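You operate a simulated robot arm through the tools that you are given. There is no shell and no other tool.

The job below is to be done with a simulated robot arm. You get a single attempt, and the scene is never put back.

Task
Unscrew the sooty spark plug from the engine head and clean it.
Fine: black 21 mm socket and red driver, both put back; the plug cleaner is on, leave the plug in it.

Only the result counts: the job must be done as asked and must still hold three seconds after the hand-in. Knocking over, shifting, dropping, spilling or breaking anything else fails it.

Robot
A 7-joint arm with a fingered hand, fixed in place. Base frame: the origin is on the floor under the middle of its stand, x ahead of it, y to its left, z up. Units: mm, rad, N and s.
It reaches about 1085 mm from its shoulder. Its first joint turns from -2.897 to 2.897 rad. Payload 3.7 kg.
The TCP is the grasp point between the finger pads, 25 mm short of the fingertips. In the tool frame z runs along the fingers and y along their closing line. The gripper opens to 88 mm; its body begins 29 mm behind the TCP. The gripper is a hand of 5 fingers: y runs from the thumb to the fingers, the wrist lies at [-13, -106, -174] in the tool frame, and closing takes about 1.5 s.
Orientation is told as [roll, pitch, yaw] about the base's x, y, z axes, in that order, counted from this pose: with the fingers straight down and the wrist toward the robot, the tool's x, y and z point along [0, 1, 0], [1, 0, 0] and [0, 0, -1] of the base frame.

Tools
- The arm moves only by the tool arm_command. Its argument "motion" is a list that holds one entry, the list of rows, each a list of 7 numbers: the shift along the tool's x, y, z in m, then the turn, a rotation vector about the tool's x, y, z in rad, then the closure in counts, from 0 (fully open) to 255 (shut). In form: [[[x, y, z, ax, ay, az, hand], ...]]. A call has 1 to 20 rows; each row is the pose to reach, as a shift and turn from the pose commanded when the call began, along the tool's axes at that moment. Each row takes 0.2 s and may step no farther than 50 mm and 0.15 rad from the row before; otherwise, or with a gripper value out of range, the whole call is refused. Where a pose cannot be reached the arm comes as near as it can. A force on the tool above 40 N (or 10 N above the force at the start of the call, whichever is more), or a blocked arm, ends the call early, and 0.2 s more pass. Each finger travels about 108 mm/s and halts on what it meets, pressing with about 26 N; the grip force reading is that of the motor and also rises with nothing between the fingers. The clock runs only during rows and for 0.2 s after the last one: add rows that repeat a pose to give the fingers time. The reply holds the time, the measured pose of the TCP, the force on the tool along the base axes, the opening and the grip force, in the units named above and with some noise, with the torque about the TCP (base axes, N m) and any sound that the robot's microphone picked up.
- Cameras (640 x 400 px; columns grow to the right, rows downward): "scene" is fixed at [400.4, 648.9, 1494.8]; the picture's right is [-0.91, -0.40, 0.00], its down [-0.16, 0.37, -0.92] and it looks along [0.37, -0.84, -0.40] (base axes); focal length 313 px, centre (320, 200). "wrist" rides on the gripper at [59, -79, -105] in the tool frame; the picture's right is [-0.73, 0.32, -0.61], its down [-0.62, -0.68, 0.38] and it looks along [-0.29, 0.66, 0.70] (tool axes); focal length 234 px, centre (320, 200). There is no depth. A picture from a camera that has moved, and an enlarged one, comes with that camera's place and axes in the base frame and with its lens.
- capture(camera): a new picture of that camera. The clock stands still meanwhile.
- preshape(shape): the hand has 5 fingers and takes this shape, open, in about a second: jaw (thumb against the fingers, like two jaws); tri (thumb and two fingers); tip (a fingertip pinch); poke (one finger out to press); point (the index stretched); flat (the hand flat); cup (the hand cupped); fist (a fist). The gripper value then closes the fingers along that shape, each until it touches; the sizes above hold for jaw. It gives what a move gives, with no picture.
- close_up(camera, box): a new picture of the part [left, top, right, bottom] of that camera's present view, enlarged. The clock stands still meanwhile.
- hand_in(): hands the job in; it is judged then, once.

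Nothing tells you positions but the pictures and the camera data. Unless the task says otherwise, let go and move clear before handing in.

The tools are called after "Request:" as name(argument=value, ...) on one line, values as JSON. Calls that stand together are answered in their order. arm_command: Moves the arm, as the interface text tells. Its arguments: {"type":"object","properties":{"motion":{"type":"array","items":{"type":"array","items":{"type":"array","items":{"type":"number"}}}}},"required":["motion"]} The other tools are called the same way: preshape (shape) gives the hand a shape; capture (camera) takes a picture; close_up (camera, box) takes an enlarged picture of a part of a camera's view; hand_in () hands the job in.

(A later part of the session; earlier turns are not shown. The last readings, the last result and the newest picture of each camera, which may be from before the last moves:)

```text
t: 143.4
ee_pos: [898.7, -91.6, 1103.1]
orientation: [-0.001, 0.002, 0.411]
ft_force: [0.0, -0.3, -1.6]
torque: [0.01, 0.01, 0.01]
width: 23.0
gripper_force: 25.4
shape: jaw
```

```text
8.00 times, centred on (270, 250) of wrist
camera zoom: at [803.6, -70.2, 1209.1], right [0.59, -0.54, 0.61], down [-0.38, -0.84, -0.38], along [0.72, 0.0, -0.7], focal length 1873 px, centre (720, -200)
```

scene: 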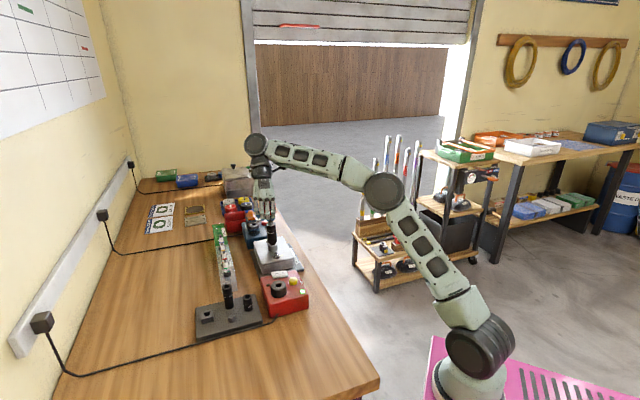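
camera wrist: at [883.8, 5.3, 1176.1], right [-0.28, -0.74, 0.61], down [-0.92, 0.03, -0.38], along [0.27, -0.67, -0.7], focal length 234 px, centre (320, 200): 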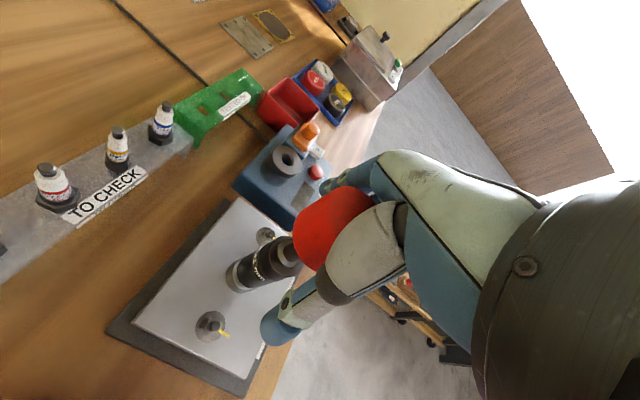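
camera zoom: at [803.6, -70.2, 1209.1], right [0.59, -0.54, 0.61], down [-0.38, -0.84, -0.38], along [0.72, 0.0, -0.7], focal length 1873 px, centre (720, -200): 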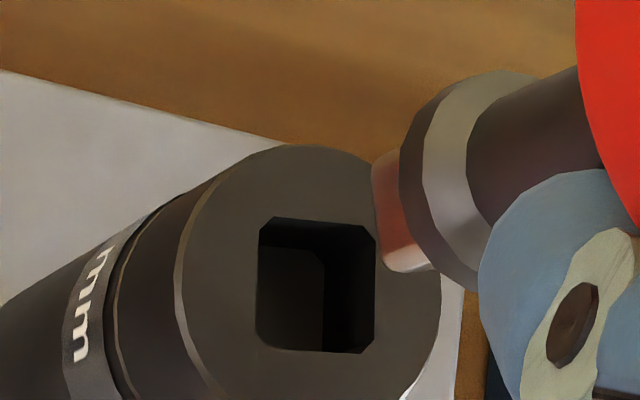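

Tip and hole angles measured: the tip is at roughly 67°, and the holder needs 44°, so I'll carry the driver back at yaw ≈0 and fine-tune there.

Request:
arm_command(motion=[[[0, 0, -0.01, 0, 0, 0, 255], [0.0272, 0.0129, -0.01, 0, 0, 0.041, 255], [0.0544, 0.0257, -0.01, 0, 0, 0.082, 255], [0.0817, 0.0386, -0.01, 0, 0, 0.123, 255], [0.1089, 0.0515, -0.01, 0, 0, 0.164, 255], [0.1361, 0.0644, -0.01, 0, 0, 0.205, 255], [0.1633, 0.0772, -0.01, 0, 0, 0.246, 255], [0.1905, 0.0901, -0.01, 0, 0, 0.287, 255], [0.2178, 0.103, -0.01, 0, 0, 0.328, 255], [0.245, 0.1158, -0.01, 0, 0, 0.369, 255], [0.2722, 0.1287, -0.01, 0, 0, 0.41, 255], [0.2722, 0.1287, 0.03, 0, 0, 0.41, 255], [0.2722, 0.1287, 0.07, 0, 0, 0.41, 255], [0.2722, 0.1287, 0.1, 0, 0, 0.41, 255], [0.2722, 0.1287, 0.1, 0, 0, 0.41, 255]]])

Request:
close_up(camera="wrist", box=[240, 205, 320, 285])

Request:
close_up(camera="scene", box=[195, 285, 230, 325])

```text
t: 146.6
ee_pos: [909.2, 209.3, 1005.1]
orientation: [0.001, 0.001, 0.001]
ft_force: [0.5, -0.3, -2.3]
torque: [0.02, -0.01, 0.01]
width: 23.1
gripper_force: 26.1
shape: jaw
```

```text
5.00 times, centred on (280, 245) of wrist
camera zoom: at [831.0, 268.3, 1110.3], right [0.32, -0.73, 0.61], down [-0.68, -0.62, -0.38], along [0.66, -0.29, -0.7], focal length 1171 px, centre (520, -25)
```

zoom: 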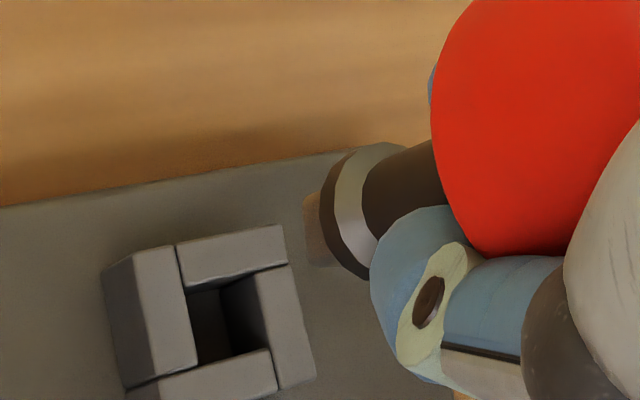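

```text
10.00 times, centred on (212, 305) of scene
camera zoom: at [400.4, 648.9, 1494.8], right [-0.91, -0.4, 0.0], down [-0.16, 0.37, -0.92], along [0.37, -0.84, -0.4], focal length 3126 px, centre (1395, -850)
```

zoom: 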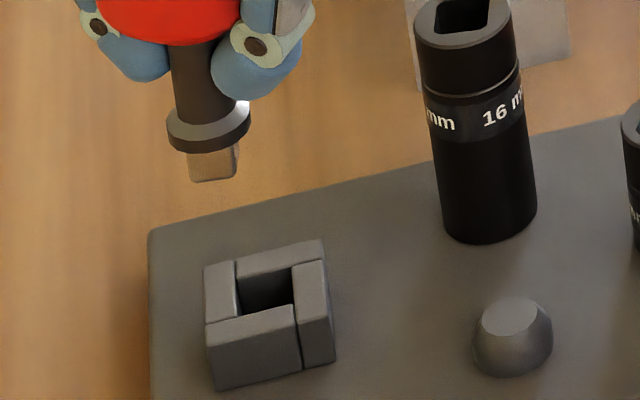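

The tip hangs about 6–9 mm toward +x from the TCP in this grip. Shifting and lowering to compare with the holder directly.

Request:
arm_command(motion=[[[-0.0005, -0.003, 0.006, 0, 0, 0, 255], [-0.001, -0.006, 0.012, 0, 0, 0, 255], [-0.001, -0.006, 0.018, 0, 0, 0, 255], [-0.001, -0.006, 0.022, 0, 0, 0, 255], [-0.001, -0.006, 0.022, 0, 0, 0, 255]]])

Request:
close_up(camera="wrist", box=[250, 215, 310, 275])

Request:
close_up(camera="scene", box=[198, 295, 228, 325])

```text
t: 147.8
ee_pos: [903.7, 206.8, 983.6]
orientation: [0.0, 0.001, 0.001]
ft_force: [0.1, -0.2, -1.3]
torque: [0.04, -0.01, -0.03]
width: 23.2
gripper_force: 26.2
shape: jaw
```

```text
6.67 times, centred on (280, 245) of wrist
camera zoom: at [824.9, 266.7, 1088.0], right [0.32, -0.73, 0.61], down [-0.68, -0.62, -0.38], along [0.66, -0.29, -0.7], focal length 1561 px, centre (587, -100)
```

zoom: 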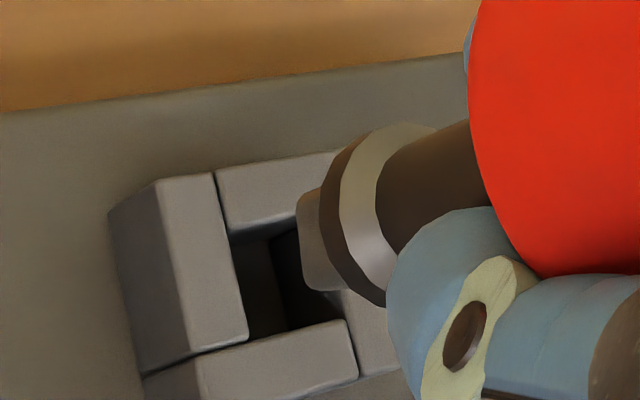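

```text
13.33 times, centred on (213, 310) of scene
camera zoom: at [400.4, 648.9, 1494.8], right [-0.91, -0.4, 0.0], down [-0.16, 0.37, -0.92], along [0.37, -0.84, -0.4], focal length 4168 px, centre (1747, -1267)
```

zoom: 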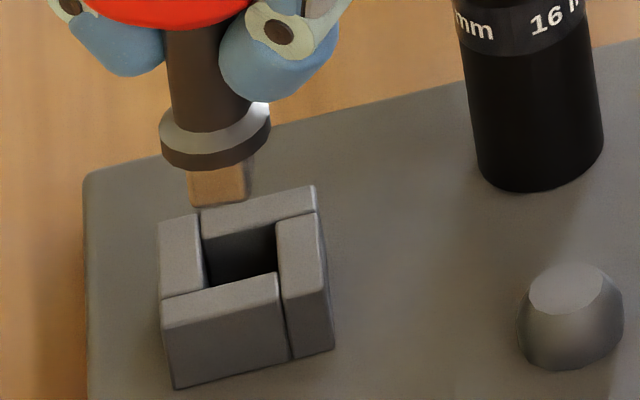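

Request:
arm_command(motion=[[[0.0003, -0.0015, 0.002, 0, 0, -0.04, 255], [0.0007, -0.0029, 0.004, 0, 0, -0.08, 255], [0.0007, -0.0029, 0.006, 0, 0, -0.08, 255], [0.0007, -0.0029, 0.0075, 0, 0, -0.08, 255], [0.0007, -0.0029, 0.0075, 0, 0, -0.08, 255]]])

Request:
close_up(camera="wrist", box=[250, 215, 310, 275])

Request:
close_up(camera="scene", box=[198, 295, 228, 325])

```text
t: 149.0
ee_pos: [900.0, 208.8, 976.7]
orientation: [0.0, 0.0, 0.08]
ft_force: [-0.2, -0.2, -2.0]
torque: [0.02, 0.01, 0.0]
width: 23.3
gripper_force: 26.0
shape: jaw
```

```text
6.67 times, centred on (280, 245) of wrist
camera zoom: at [817.0, 261.3, 1080.6], right [0.38, -0.7, 0.61], down [-0.63, -0.68, -0.38], along [0.68, -0.24, -0.7], focal length 1561 px, centre (587, -100)
```

zoom: 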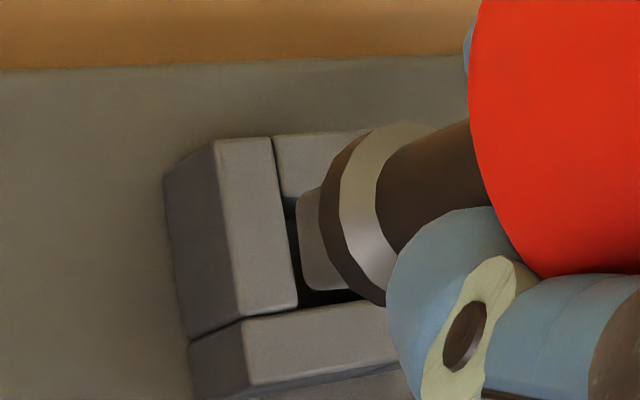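

```text
13.33 times, centred on (213, 310) of scene
camera zoom: at [400.4, 648.9, 1494.8], right [-0.91, -0.4, 0.0], down [-0.16, 0.37, -0.92], along [0.37, -0.84, -0.4], focal length 4168 px, centre (1747, -1267)
```

zoom: 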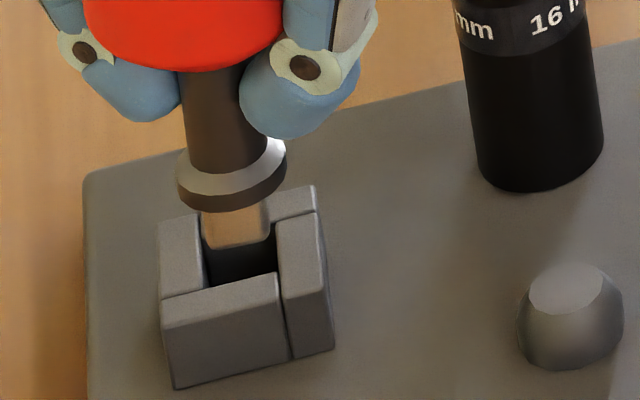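

Well aligned now. Lowering into the holder.

Request:
arm_command(motion=[[[0.0003, 0, 0.002, 0, 0, 0, 255], [0.0003, 0, 0.004, 0, 0, 0, 255], [0.0003, 0, 0.006, 0, 0, 0, 255], [0.0003, 0, 0.008, 0, 0, 0, 255], [0.0003, 0, 0.008, 0, 0, 0, 255]]])

Request:
close_up(camera="wrist", box=[250, 215, 310, 275])

Request:
close_up(camera="scene", box=[198, 295, 228, 325])

```text
t: 150.2
ee_pos: [899.4, 209.9, 967.2]
orientation: [-0.001, 0.0, 0.08]
ft_force: [0.0, -0.2, -1.7]
torque: [0.02, 0.01, 0.01]
width: 23.0
gripper_force: 26.0
shape: jaw
```

```text
6.67 times, centred on (280, 245) of wrist
camera zoom: at [816.7, 260.9, 1072.2], right [0.38, -0.7, 0.61], down [-0.63, -0.68, -0.38], along [0.68, -0.24, -0.7], focal length 1561 px, centre (587, -100)
```

zoom: 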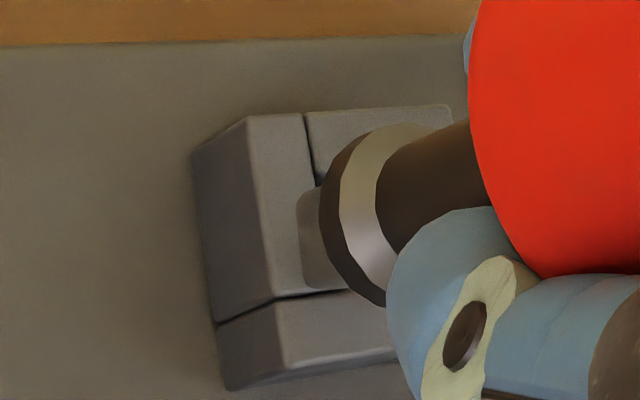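

```text
13.33 times, centred on (213, 310) of scene
camera zoom: at [400.4, 648.9, 1494.8], right [-0.91, -0.4, 0.0], down [-0.16, 0.37, -0.92], along [0.37, -0.84, -0.4], focal length 4168 px, centre (1747, -1267)
```

zoom: 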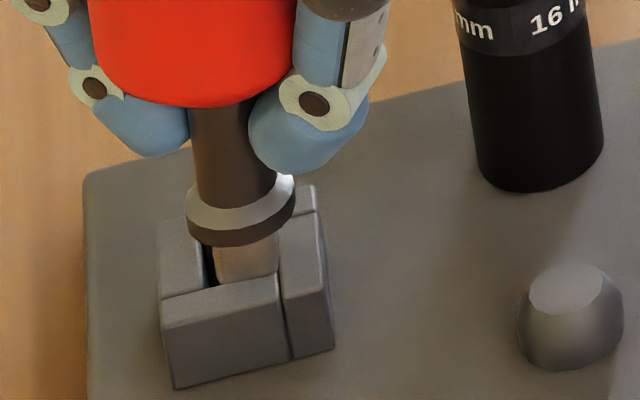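

The tip is actually still ~3 mm above the holder and about (3.5, -3.2) mm off. Raising slightly, shifting and checking again.

Request:
arm_command(motion=[[[0, 0, -0.002, 0, 0, 0, 255], [-0.0017, 0.0016, -0.002, 0, 0, 0, 255], [-0.0035, 0.0032, -0.002, 0, 0, 0, 255], [-0.0035, 0.0032, -0.002, 0, 0, 0, 255]]])

Request:
close_up(camera="wrist", box=[250, 215, 310, 275])

Request:
close_up(camera="scene", box=[198, 295, 228, 325])

```text
t: 151.2
ee_pos: [902.5, 206.6, 969.8]
orientation: [0.001, -0.001, 0.08]
ft_force: [-0.4, -0.2, -1.6]
torque: [-0.03, 0.0, 0.04]
width: 23.2
gripper_force: 26.4
shape: jaw
```

```text
6.67 times, centred on (280, 245) of wrist
camera zoom: at [819.8, 258.0, 1075.0], right [0.38, -0.7, 0.61], down [-0.63, -0.68, -0.38], along [0.68, -0.24, -0.7], focal length 1561 px, centre (587, -100)
```

zoom: 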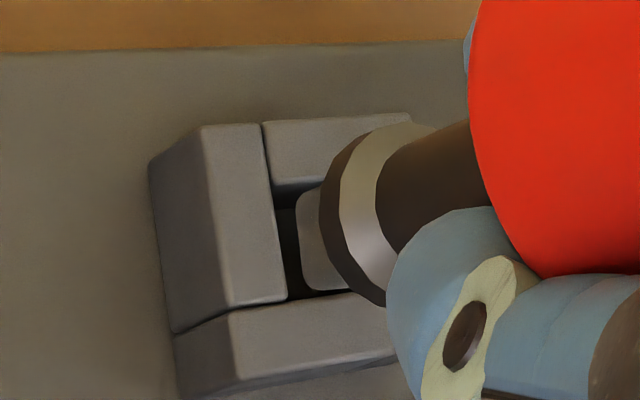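

```text
13.33 times, centred on (213, 310) of scene
camera zoom: at [400.4, 648.9, 1494.8], right [-0.91, -0.4, 0.0], down [-0.16, 0.37, -0.92], along [0.37, -0.84, -0.4], focal length 4168 px, centre (1747, -1267)
```

zoom: 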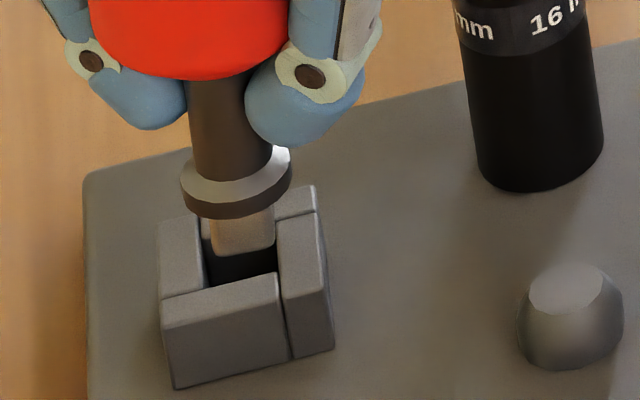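

Request:
arm_command(motion=[[[-0.0001, 0.0009, 0.002, 0, 0, 0, 255], [-0.0001, 0.0009, 0.004, 0, 0, 0, 255], [-0.0001, 0.0009, 0.006, 0, 0, 0, 255], [-0.0001, 0.0009, 0.007, 0, 0, 0, 255], [-0.0001, 0.0009, 0.007, 0, 0, 0, 255]]])

Request:
close_up(camera="wrist", box=[250, 215, 310, 275])

Request:
close_up(camera="scene", box=[198, 295, 228, 325])

```text
t: 152.4
ee_pos: [903.9, 206.7, 961.9]
orientation: [0.001, 0.0, 0.08]
ft_force: [-1.2, -0.4, -2.6]
torque: [-0.03, 0.02, 0.0]
width: 23.0
gripper_force: 26.1
shape: jaw
```

```text
6.67 times, centred on (280, 245) of wrist
camera zoom: at [821.0, 258.4, 1067.3], right [0.38, -0.7, 0.61], down [-0.63, -0.68, -0.38], along [0.68, -0.24, -0.7], focal length 1561 px, centre (587, -100)
```

zoom: 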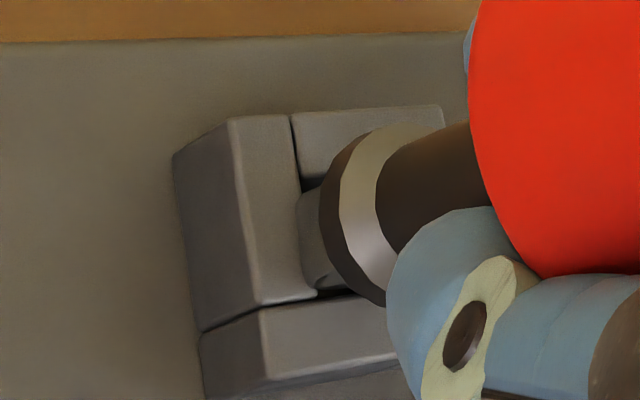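

```text
13.33 times, centred on (213, 310) of scene
camera zoom: at [400.4, 648.9, 1494.8], right [-0.91, -0.4, 0.0], down [-0.16, 0.37, -0.92], along [0.37, -0.84, -0.4], focal length 4168 px, centre (1747, -1267)
```

zoom: 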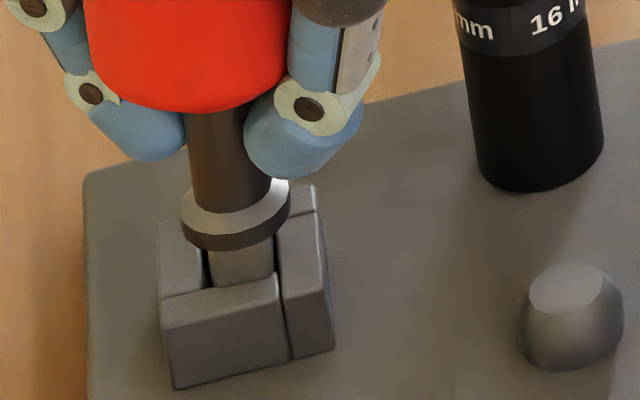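

The tip has entered. Lowering the rest of the way.

Request:
arm_command(motion=[[[0, 0, 0.002, 0, 0, 0, 255], [0, 0, 0.004, 0, 0, 0, 255], [0, 0, 0.006, 0, 0, 0, 255], [0, 0, 0.008, 0, 0, 0, 255], [0, 0, 0.008, 0, 0, 0, 255]]])

Request:
close_up(camera="scene", box=[198, 290, 233, 325])

Request:
close_up(camera="wrist", box=[240, 195, 340, 295])

```text
t: 153.6
ee_pos: [905.8, 205.5, 952.4]
orientation: [0.0, -0.001, 0.081]
ft_force: [1.7, -2.2, 0.2]
torque: [-0.13, -0.05, 0.05]
width: 23.3
gripper_force: 26.3
shape: jaw
```

```text
11.43 times, centred on (216, 308) of scene
camera zoom: at [400.4, 648.9, 1494.8], right [-0.91, -0.4, 0.0], down [-0.16, 0.37, -0.92], along [0.37, -0.84, -0.4], focal length 3573 px, centre (1514, -1029)
```

zoom: 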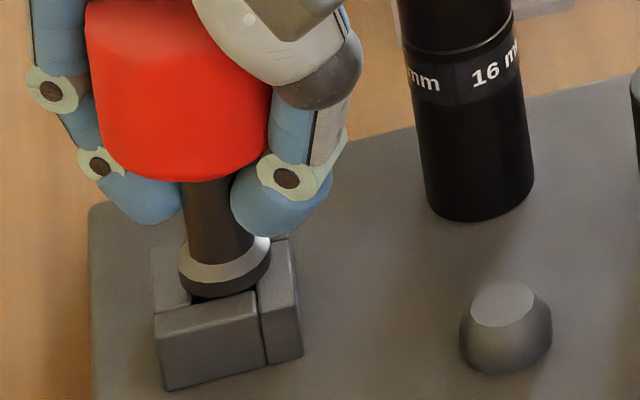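

```text
4.00 times, centred on (290, 245) of wrist
camera zoom: at [821.7, 257.9, 1058.5], right [0.38, -0.7, 0.61], down [-0.63, -0.68, -0.38], along [0.68, -0.24, -0.7], focal length 937 px, centre (440, 20)
```

zoom: 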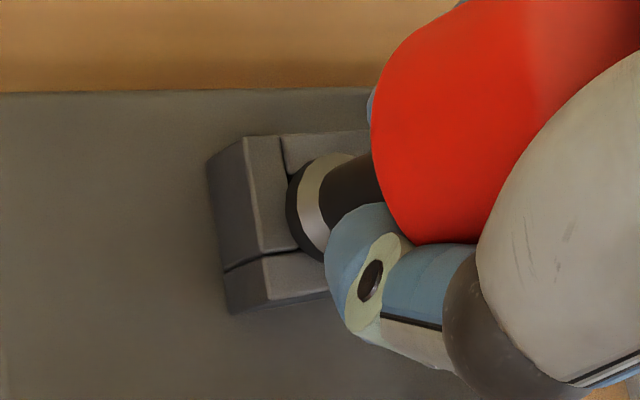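

Request:
arm_command(motion=[[[0, 0, 0.0015, 0, 0, 0, 255], [0, 0, 0.0025, 0, 0, 0, 255], [0, 0, 0.0025, 0, 0, 0, 255], [0, 0, 0.001, 0, 0, 0, 160], [0, 0, 0.001, 0, 0, 0, 60], [0, 0, 0.001, 0, 0, 0, 0], [0, 0, 0.001, 0, 0, 0, 0], [0, 0, 0.001, 0, 0, 0, 0]]])

Request:
close_up(camera="scene", box=[185, 275, 245, 335])

Request:
close_up(camera="wrist", box=[240, 195, 340, 295])

```text
t: 155.4
ee_pos: [904.8, 206.3, 952.8]
orientation: [0.001, 0.0, 0.082]
ft_force: [0.6, -0.7, 0.5]
torque: [-0.03, 0.0, 0.0]
width: 87.5
gripper_force: 0.1
shape: jaw
```

```text
6.67 times, centred on (215, 305) of scene
camera zoom: at [400.4, 648.9, 1494.8], right [-0.91, -0.4, 0.0], down [-0.16, 0.37, -0.92], along [0.37, -0.84, -0.4], focal length 2084 px, centre (1020, -500)
```

zoom: 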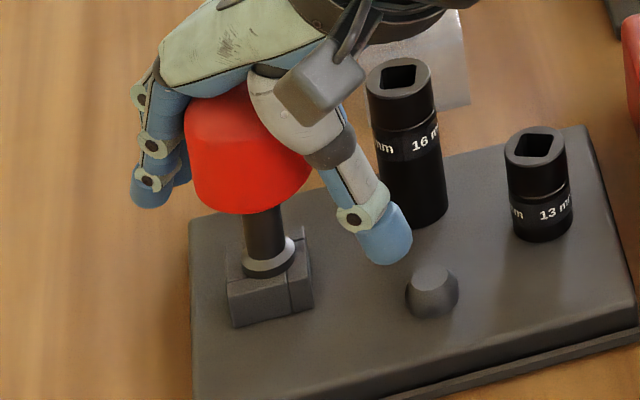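

```text
4.00 times, centred on (290, 245) of wrist
camera zoom: at [821.0, 257.8, 1057.6], right [0.38, -0.7, 0.61], down [-0.63, -0.68, -0.38], along [0.68, -0.24, -0.7], focal length 937 px, centre (440, 20)
```

zoom: 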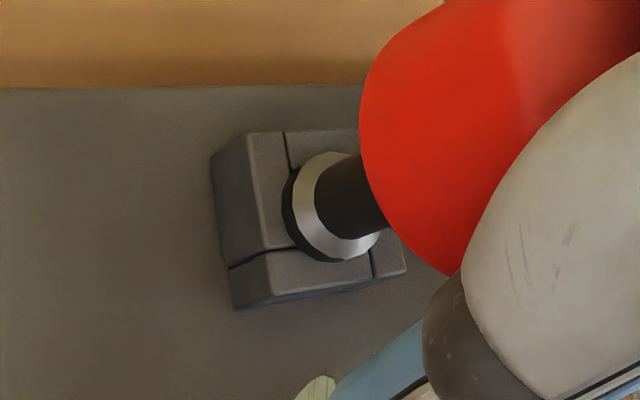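

Driver is back in its holder. Rising straight up.

Request:
arm_command(motion=[[[0, 0, -0.01, 0, 0, 0, 0], [0, 0, -0.03, 0, 0, 0, 0], [0, 0, -0.06, 0, 0, 0, 0], [0, 0, -0.1, 0, 0, 0, 0], [0, 0, -0.14, 0, 0, 0, 0], [0, 0, -0.18, 0, 0, 0, 0], [0, 0, -0.2, 0, 0, 0, 0], [0, 0, -0.2, 0, 0, 0, 0]]])

Request:
preshape(shape="tri")

Request:
close_up(camera="scene", box=[170, 200, 310, 340])

```text
t: 157.2
ee_pos: [903.5, 204.1, 1153.6]
orientation: [-0.001, -0.001, 0.079]
ft_force: [0.0, -0.4, -0.5]
torque: [-0.02, 0.0, 0.0]
width: 87.8
gripper_force: 0.1
shape: jaw
```

```text
t: 158.1
ee_pos: [904.2, 204.4, 1152.8]
orientation: [0.001, -0.001, 0.08]
ft_force: [-0.5, 0.1, 0.5]
torque: [0.0, 0.0, 0.01]
width: 87.8
gripper_force: 0.1
shape: tri
```

```text
2.86 times, centred on (240, 270) of scene
camera zoom: at [400.4, 648.9, 1494.8], right [-0.91, -0.4, 0.0], down [-0.16, 0.37, -0.92], along [0.37, -0.84, -0.4], focal length 893 px, centre (549, 0)
```

zoom: 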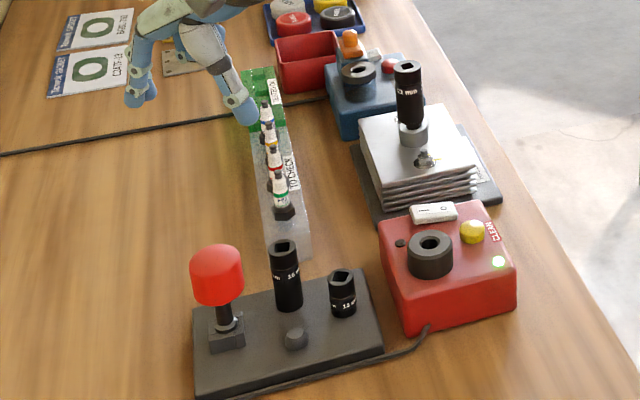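

Now to the socket on the plug with the thumb-and-two-fingers shape.

Request:
arm_command(motion=[[[-0.0366, -0.0037, 0, 0, 0, 0, 0], [-0.0733, -0.0073, 0, 0, 0, 0, 0], [-0.1099, -0.011, 0, 0, 0, 0, 0], [-0.1465, -0.0146, 0, 0, 0, 0, 0], [-0.1831, -0.0183, 0, 0, 0, 0, 0], [-0.2198, -0.0219, 0, 0, 0, 0, 0], [-0.2564, -0.0256, 0, 0, 0, 0, 0], [-0.293, -0.0292, 0, 0, 0, 0, 0], [-0.293, -0.0292, 0.03, 0, 0, 0, 0], [-0.293, -0.0292, 0.06, 0, 0, 0, 0], [-0.293, -0.0292, 0.08, 0, 0, 0, 0], [-0.293, -0.0292, 0.08, 0, 0, 0, 0]]])

Request:
capture(camera="wrist")

Request:
close_up(camera="scene", box=[250, 190, 300, 250])

Request:
close_up(camera="scene", box=[266, 228, 286, 248])

```text
t: 160.7
ee_pos: [899.7, -88.5, 1071.4]
orientation: [0.0, 0.0, 0.08]
ft_force: [0.0, -1.2, 0.1]
torque: [-0.02, 0.0, 0.02]
width: 88.0
gripper_force: 0.0
shape: tri
```

```text
taken
camera wrist: at [816.8, -36.3, 1176.3], right [0.38, -0.7, 0.61], down [-0.63, -0.68, -0.38], along [0.68, -0.24, -0.7], focal length 234 px, centre (320, 200)
```

wrist: 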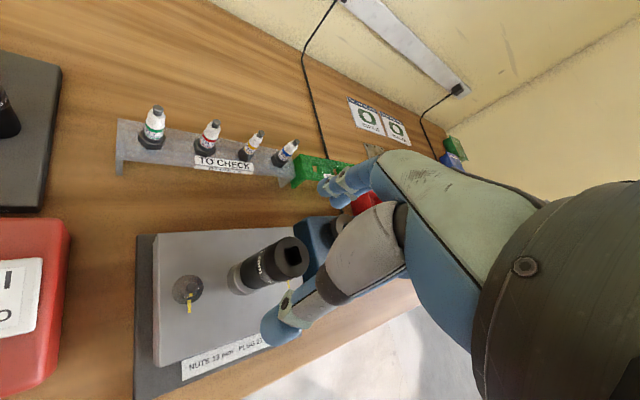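

```text
6.67 times, centred on (275, 220) of scene
camera zoom: at [400.4, 648.9, 1494.8], right [-0.91, -0.4, 0.0], down [-0.16, 0.37, -0.92], along [0.37, -0.84, -0.4], focal length 2084 px, centre (620, 67)
```

zoom: 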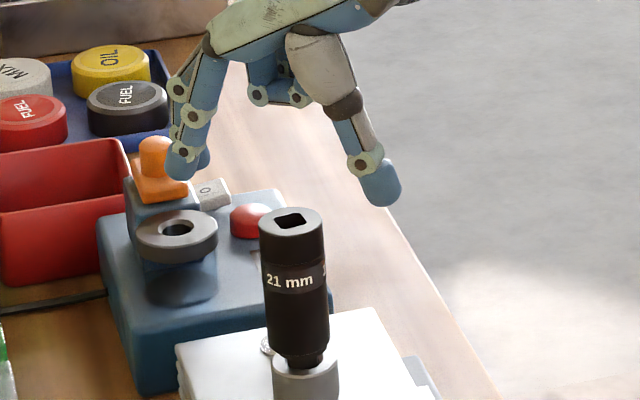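

```text
16.00 times, centred on (276, 238) of scene
camera zoom: at [400.4, 648.9, 1494.8], right [-0.91, -0.4, 0.0], down [-0.16, 0.37, -0.92], along [0.37, -0.84, -0.4], focal length 5002 px, centre (1024, -408)
```

zoom: 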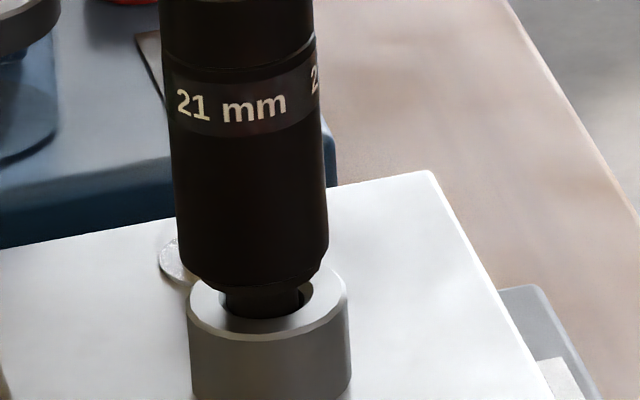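

Request:
close_up(camera="wrist", box=[225, 225, 325, 325])

```text
4.00 times, centred on (275, 275) of wrist
camera zoom: at [816.8, -36.3, 1176.3], right [0.38, -0.7, 0.61], down [-0.63, -0.68, -0.38], along [0.68, -0.24, -0.7], focal length 937 px, centre (500, -100)
```

zoom: 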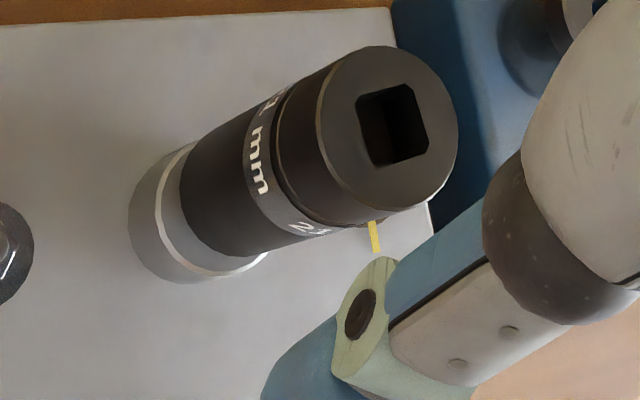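

The socket is centred between thumb and fingers. Descending to grasp it.

Request:
arm_command(motion=[[[0, 0, 0.015, 0, 0, 0, 0], [0, 0, 0.03, 0, 0, 0, 0], [0, 0, 0.043, 0, 0, 0, 0], [0, 0, 0.052, 0, 0, 0, 0], [0, 0, 0.052, 0, 0, 0, 0], [0, 0, 0.052, 0, 0, 0, 80], [0, 0, 0.052, 0, 0, 0, 140], [0, 0, 0.052, 0, 0, 0, 200], [0, 0, 0.052, 0, 0, 0, 255], [0, 0, 0.052, 0, 0, 0, 255], [0, 0, 0.052, 0, 0, 0, 255], [0, 0, 0.052, 0, 0, 0, 255], [0, 0, 0.052, 0, 0, 0, 255]]])

Request:
close_up(camera="scene", box=[260, 215, 290, 250])

Request:
close_up(camera="wrist", box=[225, 205, 345, 305])

```text
t: 163.5
ee_pos: [899.0, -90.9, 1020.5]
orientation: [0.0, 0.0, 0.08]
ft_force: [-1.3, -0.3, 0.6]
torque: [-0.01, 0.0, -0.02]
width: 21.9
gripper_force: 26.2
shape: tri
```

```text
11.43 times, centred on (275, 232) of scene
camera zoom: at [400.4, 648.9, 1494.8], right [-0.91, -0.4, 0.0], down [-0.16, 0.37, -0.92], along [0.37, -0.84, -0.4], focal length 3573 px, centre (834, -171)
```

zoom: 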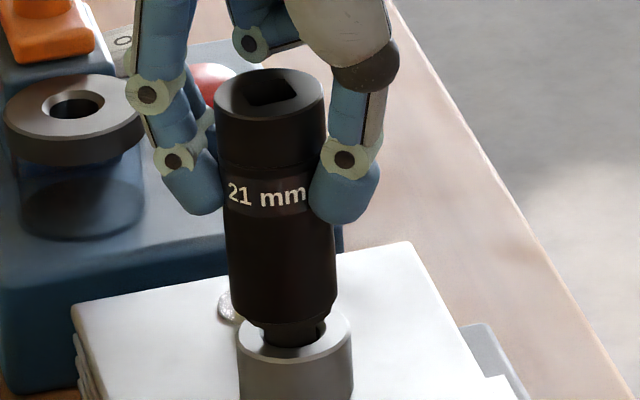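

```text
4.00 times, centred on (285, 255) of wrist
camera zoom: at [815.4, -37.4, 1124.8], right [0.38, -0.7, 0.61], down [-0.63, -0.68, -0.38], along [0.68, -0.24, -0.7], focal length 937 px, centre (460, -20)
```

zoom: 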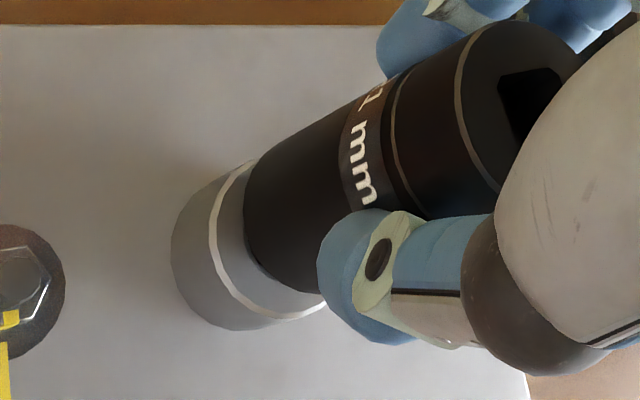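

Gripped. Lifting slowly and watching whether the plug comes along or stays.

Request:
arm_command(motion=[[[0, 0, -0.003, 0, 0, 0, 255], [0, 0, -0.006, 0, 0, 0, 255], [0, 0, -0.01, 0, 0, 0, 255], [0, 0, -0.014, 0, 0, 0, 255], [0, 0, -0.014, 0, 0, 0, 255]]])

Request:
close_up(camera="scene", box=[262, 222, 287, 250])

Request:
close_up(camera="wrist", box=[225, 225, 305, 305])

```text
t: 164.7
ee_pos: [897.9, -88.5, 1035.1]
orientation: [-0.001, 0.001, 0.081]
ft_force: [0.4, 0.2, -1.8]
torque: [0.01, -0.02, -0.02]
width: 21.6
gripper_force: 25.8
shape: tri
```

```text
14.29 times, centred on (274, 236) of scene
camera zoom: at [400.4, 648.9, 1494.8], right [-0.91, -0.4, 0.0], down [-0.16, 0.37, -0.92], along [0.37, -0.84, -0.4], focal length 4466 px, centre (970, -314)
```

zoom: 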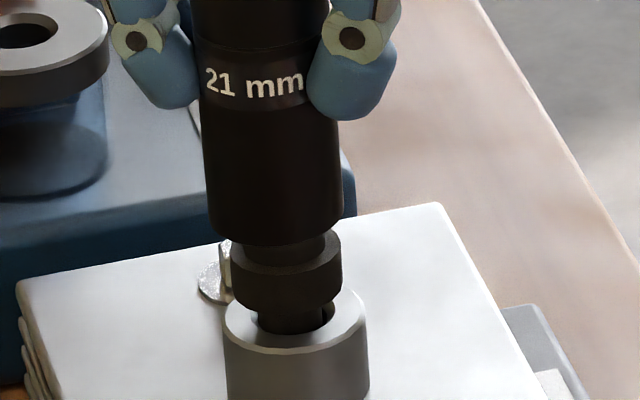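

```text
5.00 times, centred on (265, 265) of wrist
camera zoom: at [815.5, -36.9, 1140.2], right [0.38, -0.7, 0.61], down [-0.63, -0.68, -0.38], along [0.68, -0.24, -0.7], focal length 1171 px, centre (595, -125)
```

zoom: 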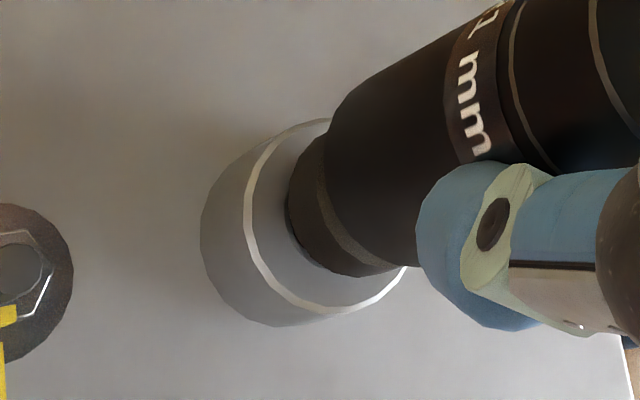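

The plug stays in the head while the socket lifts off. Raising the socket fully clear to examine the plug.

Request:
arm_command(motion=[[[0, 0, -0.02, 0, 0, 0, 255], [0, 0, -0.04, 0, 0, 0, 255], [0, 0, -0.06, 0, 0, 0, 255], [0.02, 0, -0.08, 0, 0, 0, 255], [0.04, 0, -0.08, 0, 0, 0, 255], [0.04, 0, -0.08, 0, 0, 0, 255]]])

Request:
close_up(camera="scene", box=[262, 222, 287, 250])

Request:
close_up(camera="wrist", box=[215, 225, 305, 325])

```text
t: 166.1
ee_pos: [894.7, -47.8, 1114.3]
orientation: [-0.001, 0.0, 0.08]
ft_force: [0.6, -0.2, -1.2]
torque: [0.04, 0.03, -0.05]
width: 21.8
gripper_force: 26.3
shape: tri
```

```text
14.29 times, centred on (274, 236) of scene
camera zoom: at [400.4, 648.9, 1494.8], right [-0.91, -0.4, 0.0], down [-0.16, 0.37, -0.92], along [0.37, -0.84, -0.4], focal length 4466 px, centre (970, -314)
```

zoom: 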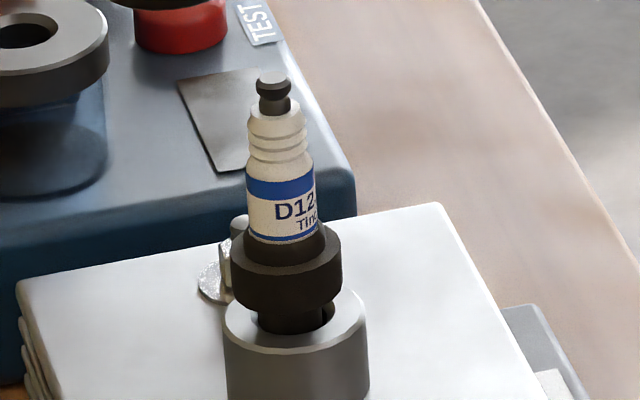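

```text
4.00 times, centred on (260, 275) of wrist
camera zoom: at [811.4, 3.4, 1220.2], right [0.38, -0.7, 0.61], down [-0.63, -0.68, -0.38], along [0.68, -0.24, -0.7], focal length 937 px, centre (560, -100)
```

zoom: 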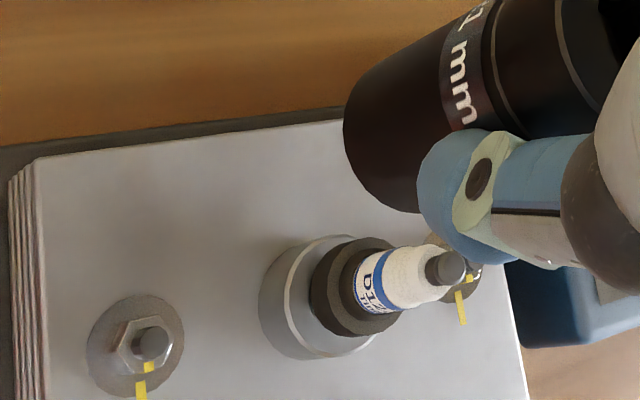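

The plug leans slightly and stands ~7 mm proud - it's loose. First I'll return the socket to its peg: carrying it back at height and turning to yaw 1.8 as when it was picked.

Request:
arm_command(motion=[[[0.0182, -0.0022, 0, 0, 0, -0.1323, 255], [0.0365, -0.0044, 0, 0, 0, -0.2646, 255], [0.0547, -0.0066, 0, 0, 0, -0.3969, 255], [0.073, -0.0088, 0, 0, 0, -0.5292, 255], [0.0912, -0.011, 0, 0, 0, -0.6615, 255], [0.1094, -0.0132, 0, 0, 0, -0.7938, 255], [0.1277, -0.0154, 0, 0, 0, -0.9261, 255], [0.1459, -0.0176, 0, 0, 0, -1.0584, 255], [0.1641, -0.0198, 0, 0, 0, -1.1907, 255], [0.1824, -0.022, 0, 0, 0, -1.323, 255], [0.2006, -0.0242, 0, 0, 0, -1.4553, 255], [0.2189, -0.0264, 0, 0, 0, -1.5876, 255], [0.2371, -0.0286, 0, 0, 0, -1.72, 255], [0.2371, -0.0286, 0.02, 0, 0, -1.72, 255], [0.2371, -0.0286, 0.05, 0, 0, -1.72, 255], [0.2371, -0.0286, 0.075, 0, 0, -1.72, 255], [0.2371, -0.0286, 0.075, 0, 0, -1.72, 255]]])

Request:
capture(camera="wrist")

Request:
close_up(camera="scene", box=[190, 250, 270, 340])

Request:
close_up(camera="wrist", box=[200, 200, 320, 320])

```text
t: 169.7
ee_pos: [847.6, 187.1, 1041.2]
orientation: [0.0, 0.0, 1.799]
ft_force: [1.3, -0.6, -1.9]
torque: [-0.03, 0.02, -0.02]
width: 21.8
gripper_force: 25.9
shape: tri
```

```text
taken
camera wrist: at [808.8, 95.8, 1146.5], right [0.63, 0.48, 0.61], down [0.76, -0.52, -0.38], along [0.13, 0.71, -0.7], focal length 234 px, centre (320, 200)
```

wrist: 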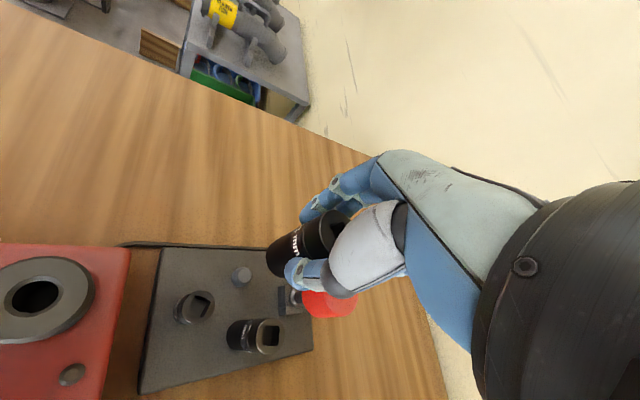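

```text
4.44 times, centred on (230, 295) of scene
camera zoom: at [400.4, 648.9, 1494.8], right [-0.91, -0.4, 0.0], down [-0.16, 0.37, -0.92], along [0.37, -0.84, -0.4], focal length 1389 px, centre (720, -222)
```

zoom: 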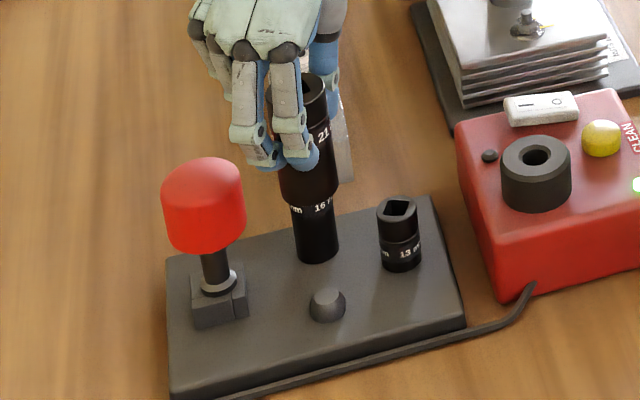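

```text
3.33 times, centred on (260, 260) of wrist
camera zoom: at [808.8, 95.8, 1146.5], right [0.63, 0.48, 0.61], down [0.76, -0.52, -0.38], along [0.13, 0.71, -0.7], focal length 781 px, centre (520, 0)
```

zoom: 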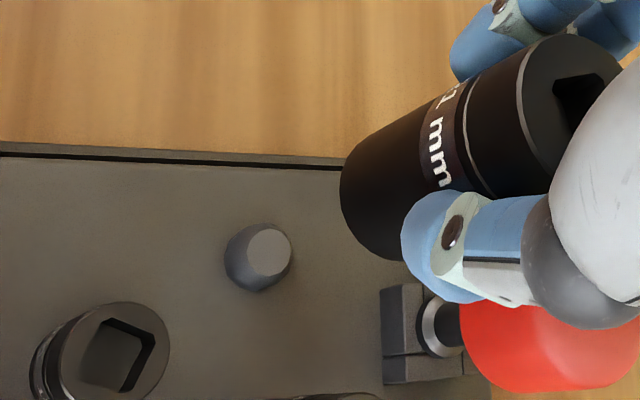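

Peg and socket nearly line up; a ~2.5 mm shift toward -y is needed. Lowering to just above the peg for a check.

Request:
arm_command(motion=[[[0.0006, -0.0024, 0.005, 0, 0, 0, 255], [0.0006, -0.0024, 0.02, 0, 0, 0, 255], [0.0006, -0.0024, 0.035, 0, 0, 0, 255], [0.0006, -0.0024, 0.05, 0, 0, 0, 255], [0.0006, -0.0024, 0.06, 0, 0, 0, 255], [0.0006, -0.0024, 0.06, 0, 0, 0, 255]]])

Request:
close_up(camera="scene", box=[205, 275, 255, 325])

Request:
close_up(camera="wrist", box=[230, 200, 330, 300])

```text
t: 171.1
ee_pos: [847.4, 183.3, 981.1]
orientation: [0.0, 0.0, 1.802]
ft_force: [0.3, 0.7, -1.8]
torque: [0.01, 0.04, -0.05]
width: 21.9
gripper_force: 26.4
shape: tri
```

```text
8.00 times, centred on (230, 300) of scene
camera zoom: at [400.4, 648.9, 1494.8], right [-0.91, -0.4, 0.0], down [-0.16, 0.37, -0.92], along [0.37, -0.84, -0.4], focal length 2501 px, centre (1040, -600)
```

zoom: 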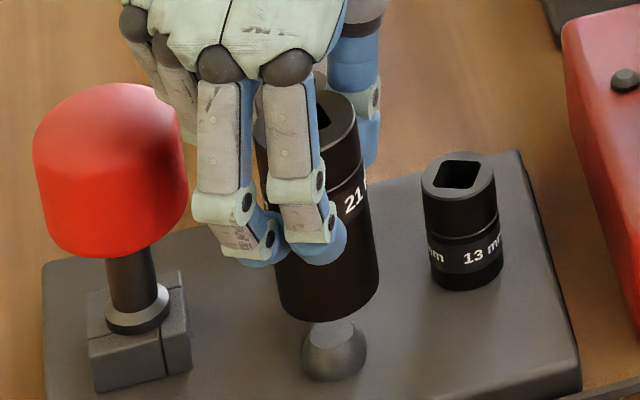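

```text
4.00 times, centred on (280, 250) of wrist
camera zoom: at [809.4, 92.9, 1085.4], right [0.63, 0.48, 0.61], down [0.76, -0.52, -0.38], along [0.13, 0.71, -0.7], focal length 937 px, centre (480, 0)
```

zoom: 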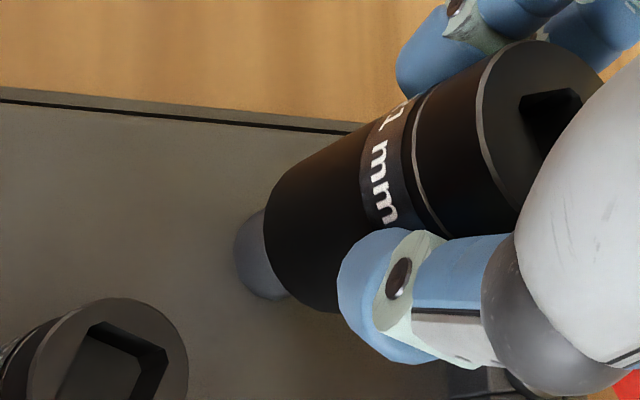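

Aligned with the peg in both views. Lowering onto it.

Request:
arm_command(motion=[[[0.0005, -0.0003, 0.004, 0, 0, 0, 255], [0.0008, -0.0005, 0.008, 0, 0, 0, 255], [0.0008, -0.0005, 0.012, 0, 0, 0, 255], [0.0008, -0.0005, 0.016, 0, 0, 0, 255], [0.0008, -0.0005, 0.016, 0, 0, 0, 255]]])

Request:
close_up(camera="scene", box=[200, 270, 260, 330])

Request:
close_up(camera="wrist", box=[230, 200, 330, 300])

```text
t: 172.3
ee_pos: [847.1, 183.1, 963.8]
orientation: [-0.002, 0.001, 1.8]
ft_force: [-0.5, -0.1, -2.0]
torque: [-0.01, -0.01, 0.01]
width: 21.7
gripper_force: 25.9
shape: tri
```

```text
6.67 times, centred on (230, 300) of scene
camera zoom: at [400.4, 648.9, 1494.8], right [-0.91, -0.4, 0.0], down [-0.16, 0.37, -0.92], along [0.37, -0.84, -0.4], focal length 2084 px, centre (920, -467)
```

zoom: 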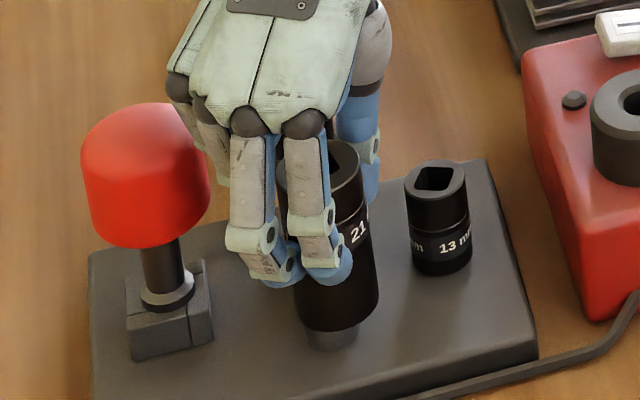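

```text
4.00 times, centred on (280, 250) of wrist
camera zoom: at [808.5, 90.9, 1069.4], right [0.63, 0.48, 0.61], down [0.76, -0.52, -0.38], along [0.13, 0.71, -0.7], focal length 937 px, centre (480, 0)
```

zoom: 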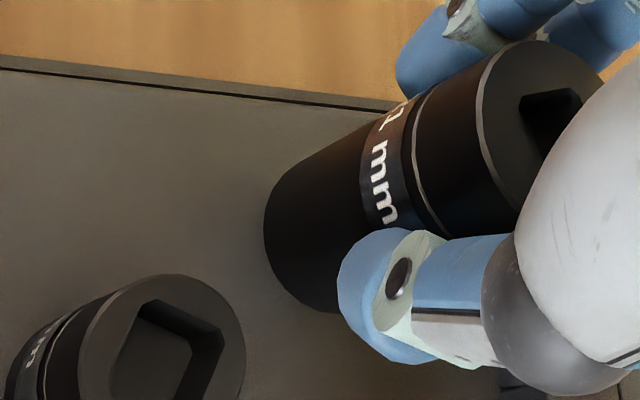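

Request:
arm_command(motion=[[[0, 0, 0.002, 0, 0, 0, 255], [0, 0, 0.004, 0, 0, 0, 255], [0, 0, 0.0055, 0, 0, 0, 255], [0, 0, 0.0065, 0, 0, 0, 255], [0, 0, 0.0065, 0, 0, 0, 255]]])

Request:
close_up(camera="scene", box=[200, 270, 260, 330])

```text
t: 173.5
ee_pos: [846.5, 181.4, 957.7]
orientation: [-0.002, 0.002, 1.799]
ft_force: [0.0, 1.2, 0.4]
torque: [0.12, -0.01, -0.01]
width: 22.1
gripper_force: 26.1
shape: tri
```

```text
6.67 times, centred on (230, 300) of scene
camera zoom: at [400.4, 648.9, 1494.8], right [-0.91, -0.4, 0.0], down [-0.16, 0.37, -0.92], along [0.37, -0.84, -0.4], focal length 2084 px, centre (920, -467)
```

zoom: 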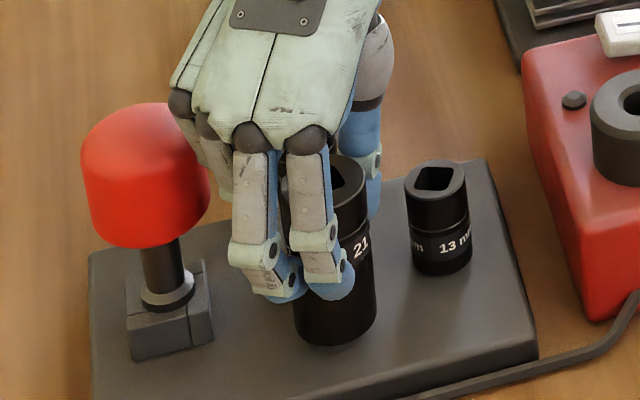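

Request:
arm_command(motion=[[[0, 0, 0.001, 0, 0, 0, 255], [0, 0, 0.002, 0, 0, 0, 255], [0, 0, 0.002, 0, 0, 0, 255]]])

Request:
close_up(camera="scene", box=[200, 270, 260, 330])

Request:
close_up(camera="wrist", box=[230, 200, 330, 300])

```text
t: 174.3
ee_pos: [847.0, 182.7, 955.6]
orientation: [0.0, 0.0, 1.8]
ft_force: [0.0, 2.2, -0.7]
torque: [0.13, 0.0, 0.02]
width: 22.0
gripper_force: 26.1
shape: tri
```

```text
6.67 times, centred on (230, 300) of scene
camera zoom: at [400.4, 648.9, 1494.8], right [-0.91, -0.4, 0.0], down [-0.16, 0.37, -0.92], along [0.37, -0.84, -0.4], focal length 2084 px, centre (920, -467)
```

zoom: 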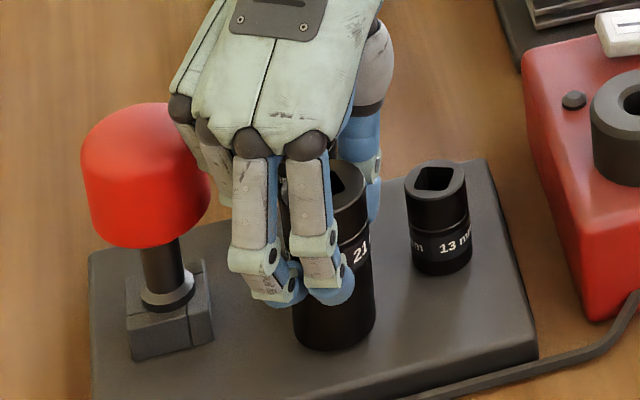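

```text
4.00 times, centred on (280, 250) of wrist
camera zoom: at [808.1, 91.7, 1060.8], right [0.63, 0.48, 0.61], down [0.76, -0.52, -0.38], along [0.13, 0.71, -0.7], focal length 937 px, centre (480, 0)
```

zoom: 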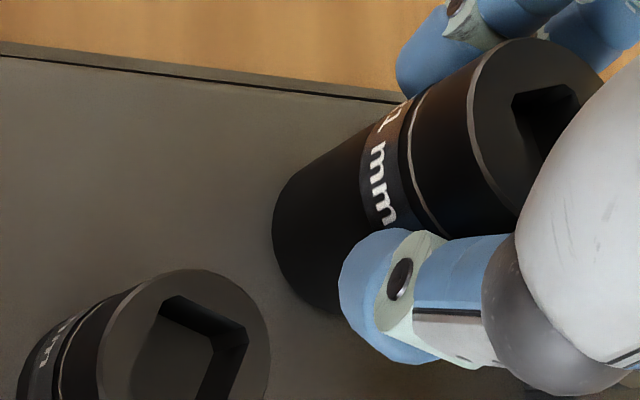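

Request:
arm_command(motion=[[[0, 0, 0.001, 0, 0, 0, 255], [0, 0, 0.002, 0, 0, 0, 255], [0, 0, 0.002, 0, 0, 0, 255]]])

Request:
close_up(camera="scene", box=[200, 270, 260, 330])

```text
t: 175.1
ee_pos: [847.1, 182.0, 953.5]
orientation: [-0.001, 0.0, 1.799]
ft_force: [0.7, 1.6, -1.5]
torque: [0.08, -0.04, 0.0]
width: 22.0
gripper_force: 26.1
shape: tri
```

```text
6.67 times, centred on (230, 300) of scene
camera zoom: at [400.4, 648.9, 1494.8], right [-0.91, -0.4, 0.0], down [-0.16, 0.37, -0.92], along [0.37, -0.84, -0.4], focal length 2084 px, centre (920, -467)
```

zoom: 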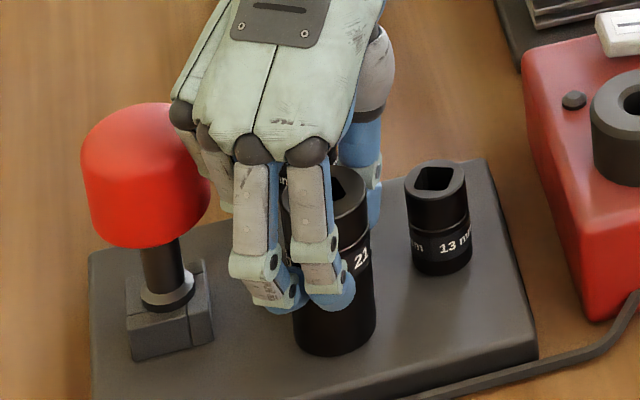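

Request:
arm_command(motion=[[[0, 0, 0.001, 0, 0, 0, 255], [0, 0, 0.002, 0, 0, 0, 255], [0, 0, 0.002, 0, 0, 0, 255]]])

Request:
close_up(camera="scene", box=[200, 270, 260, 330])

```text
t: 175.9
ee_pos: [846.0, 182.4, 951.5]
orientation: [-0.002, -0.001, 1.8]
ft_force: [3.0, 3.5, 9.9]
torque: [0.08, -0.07, 0.0]
width: 22.1
gripper_force: 25.9
shape: tri
```

```text
6.67 times, centred on (230, 300) of scene
camera zoom: at [400.4, 648.9, 1494.8], right [-0.91, -0.4, 0.0], down [-0.16, 0.37, -0.92], along [0.37, -0.84, -0.4], focal length 2084 px, centre (920, -467)
```

zoom: 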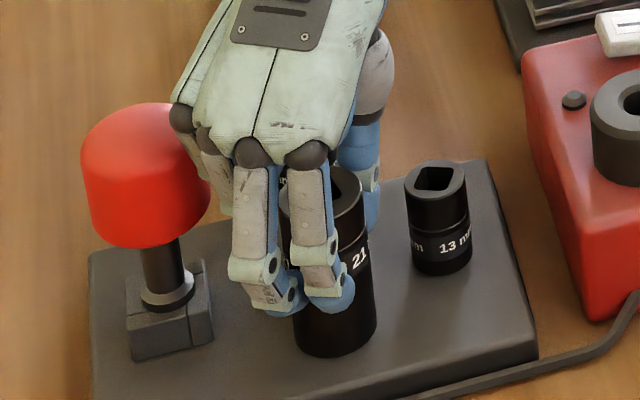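

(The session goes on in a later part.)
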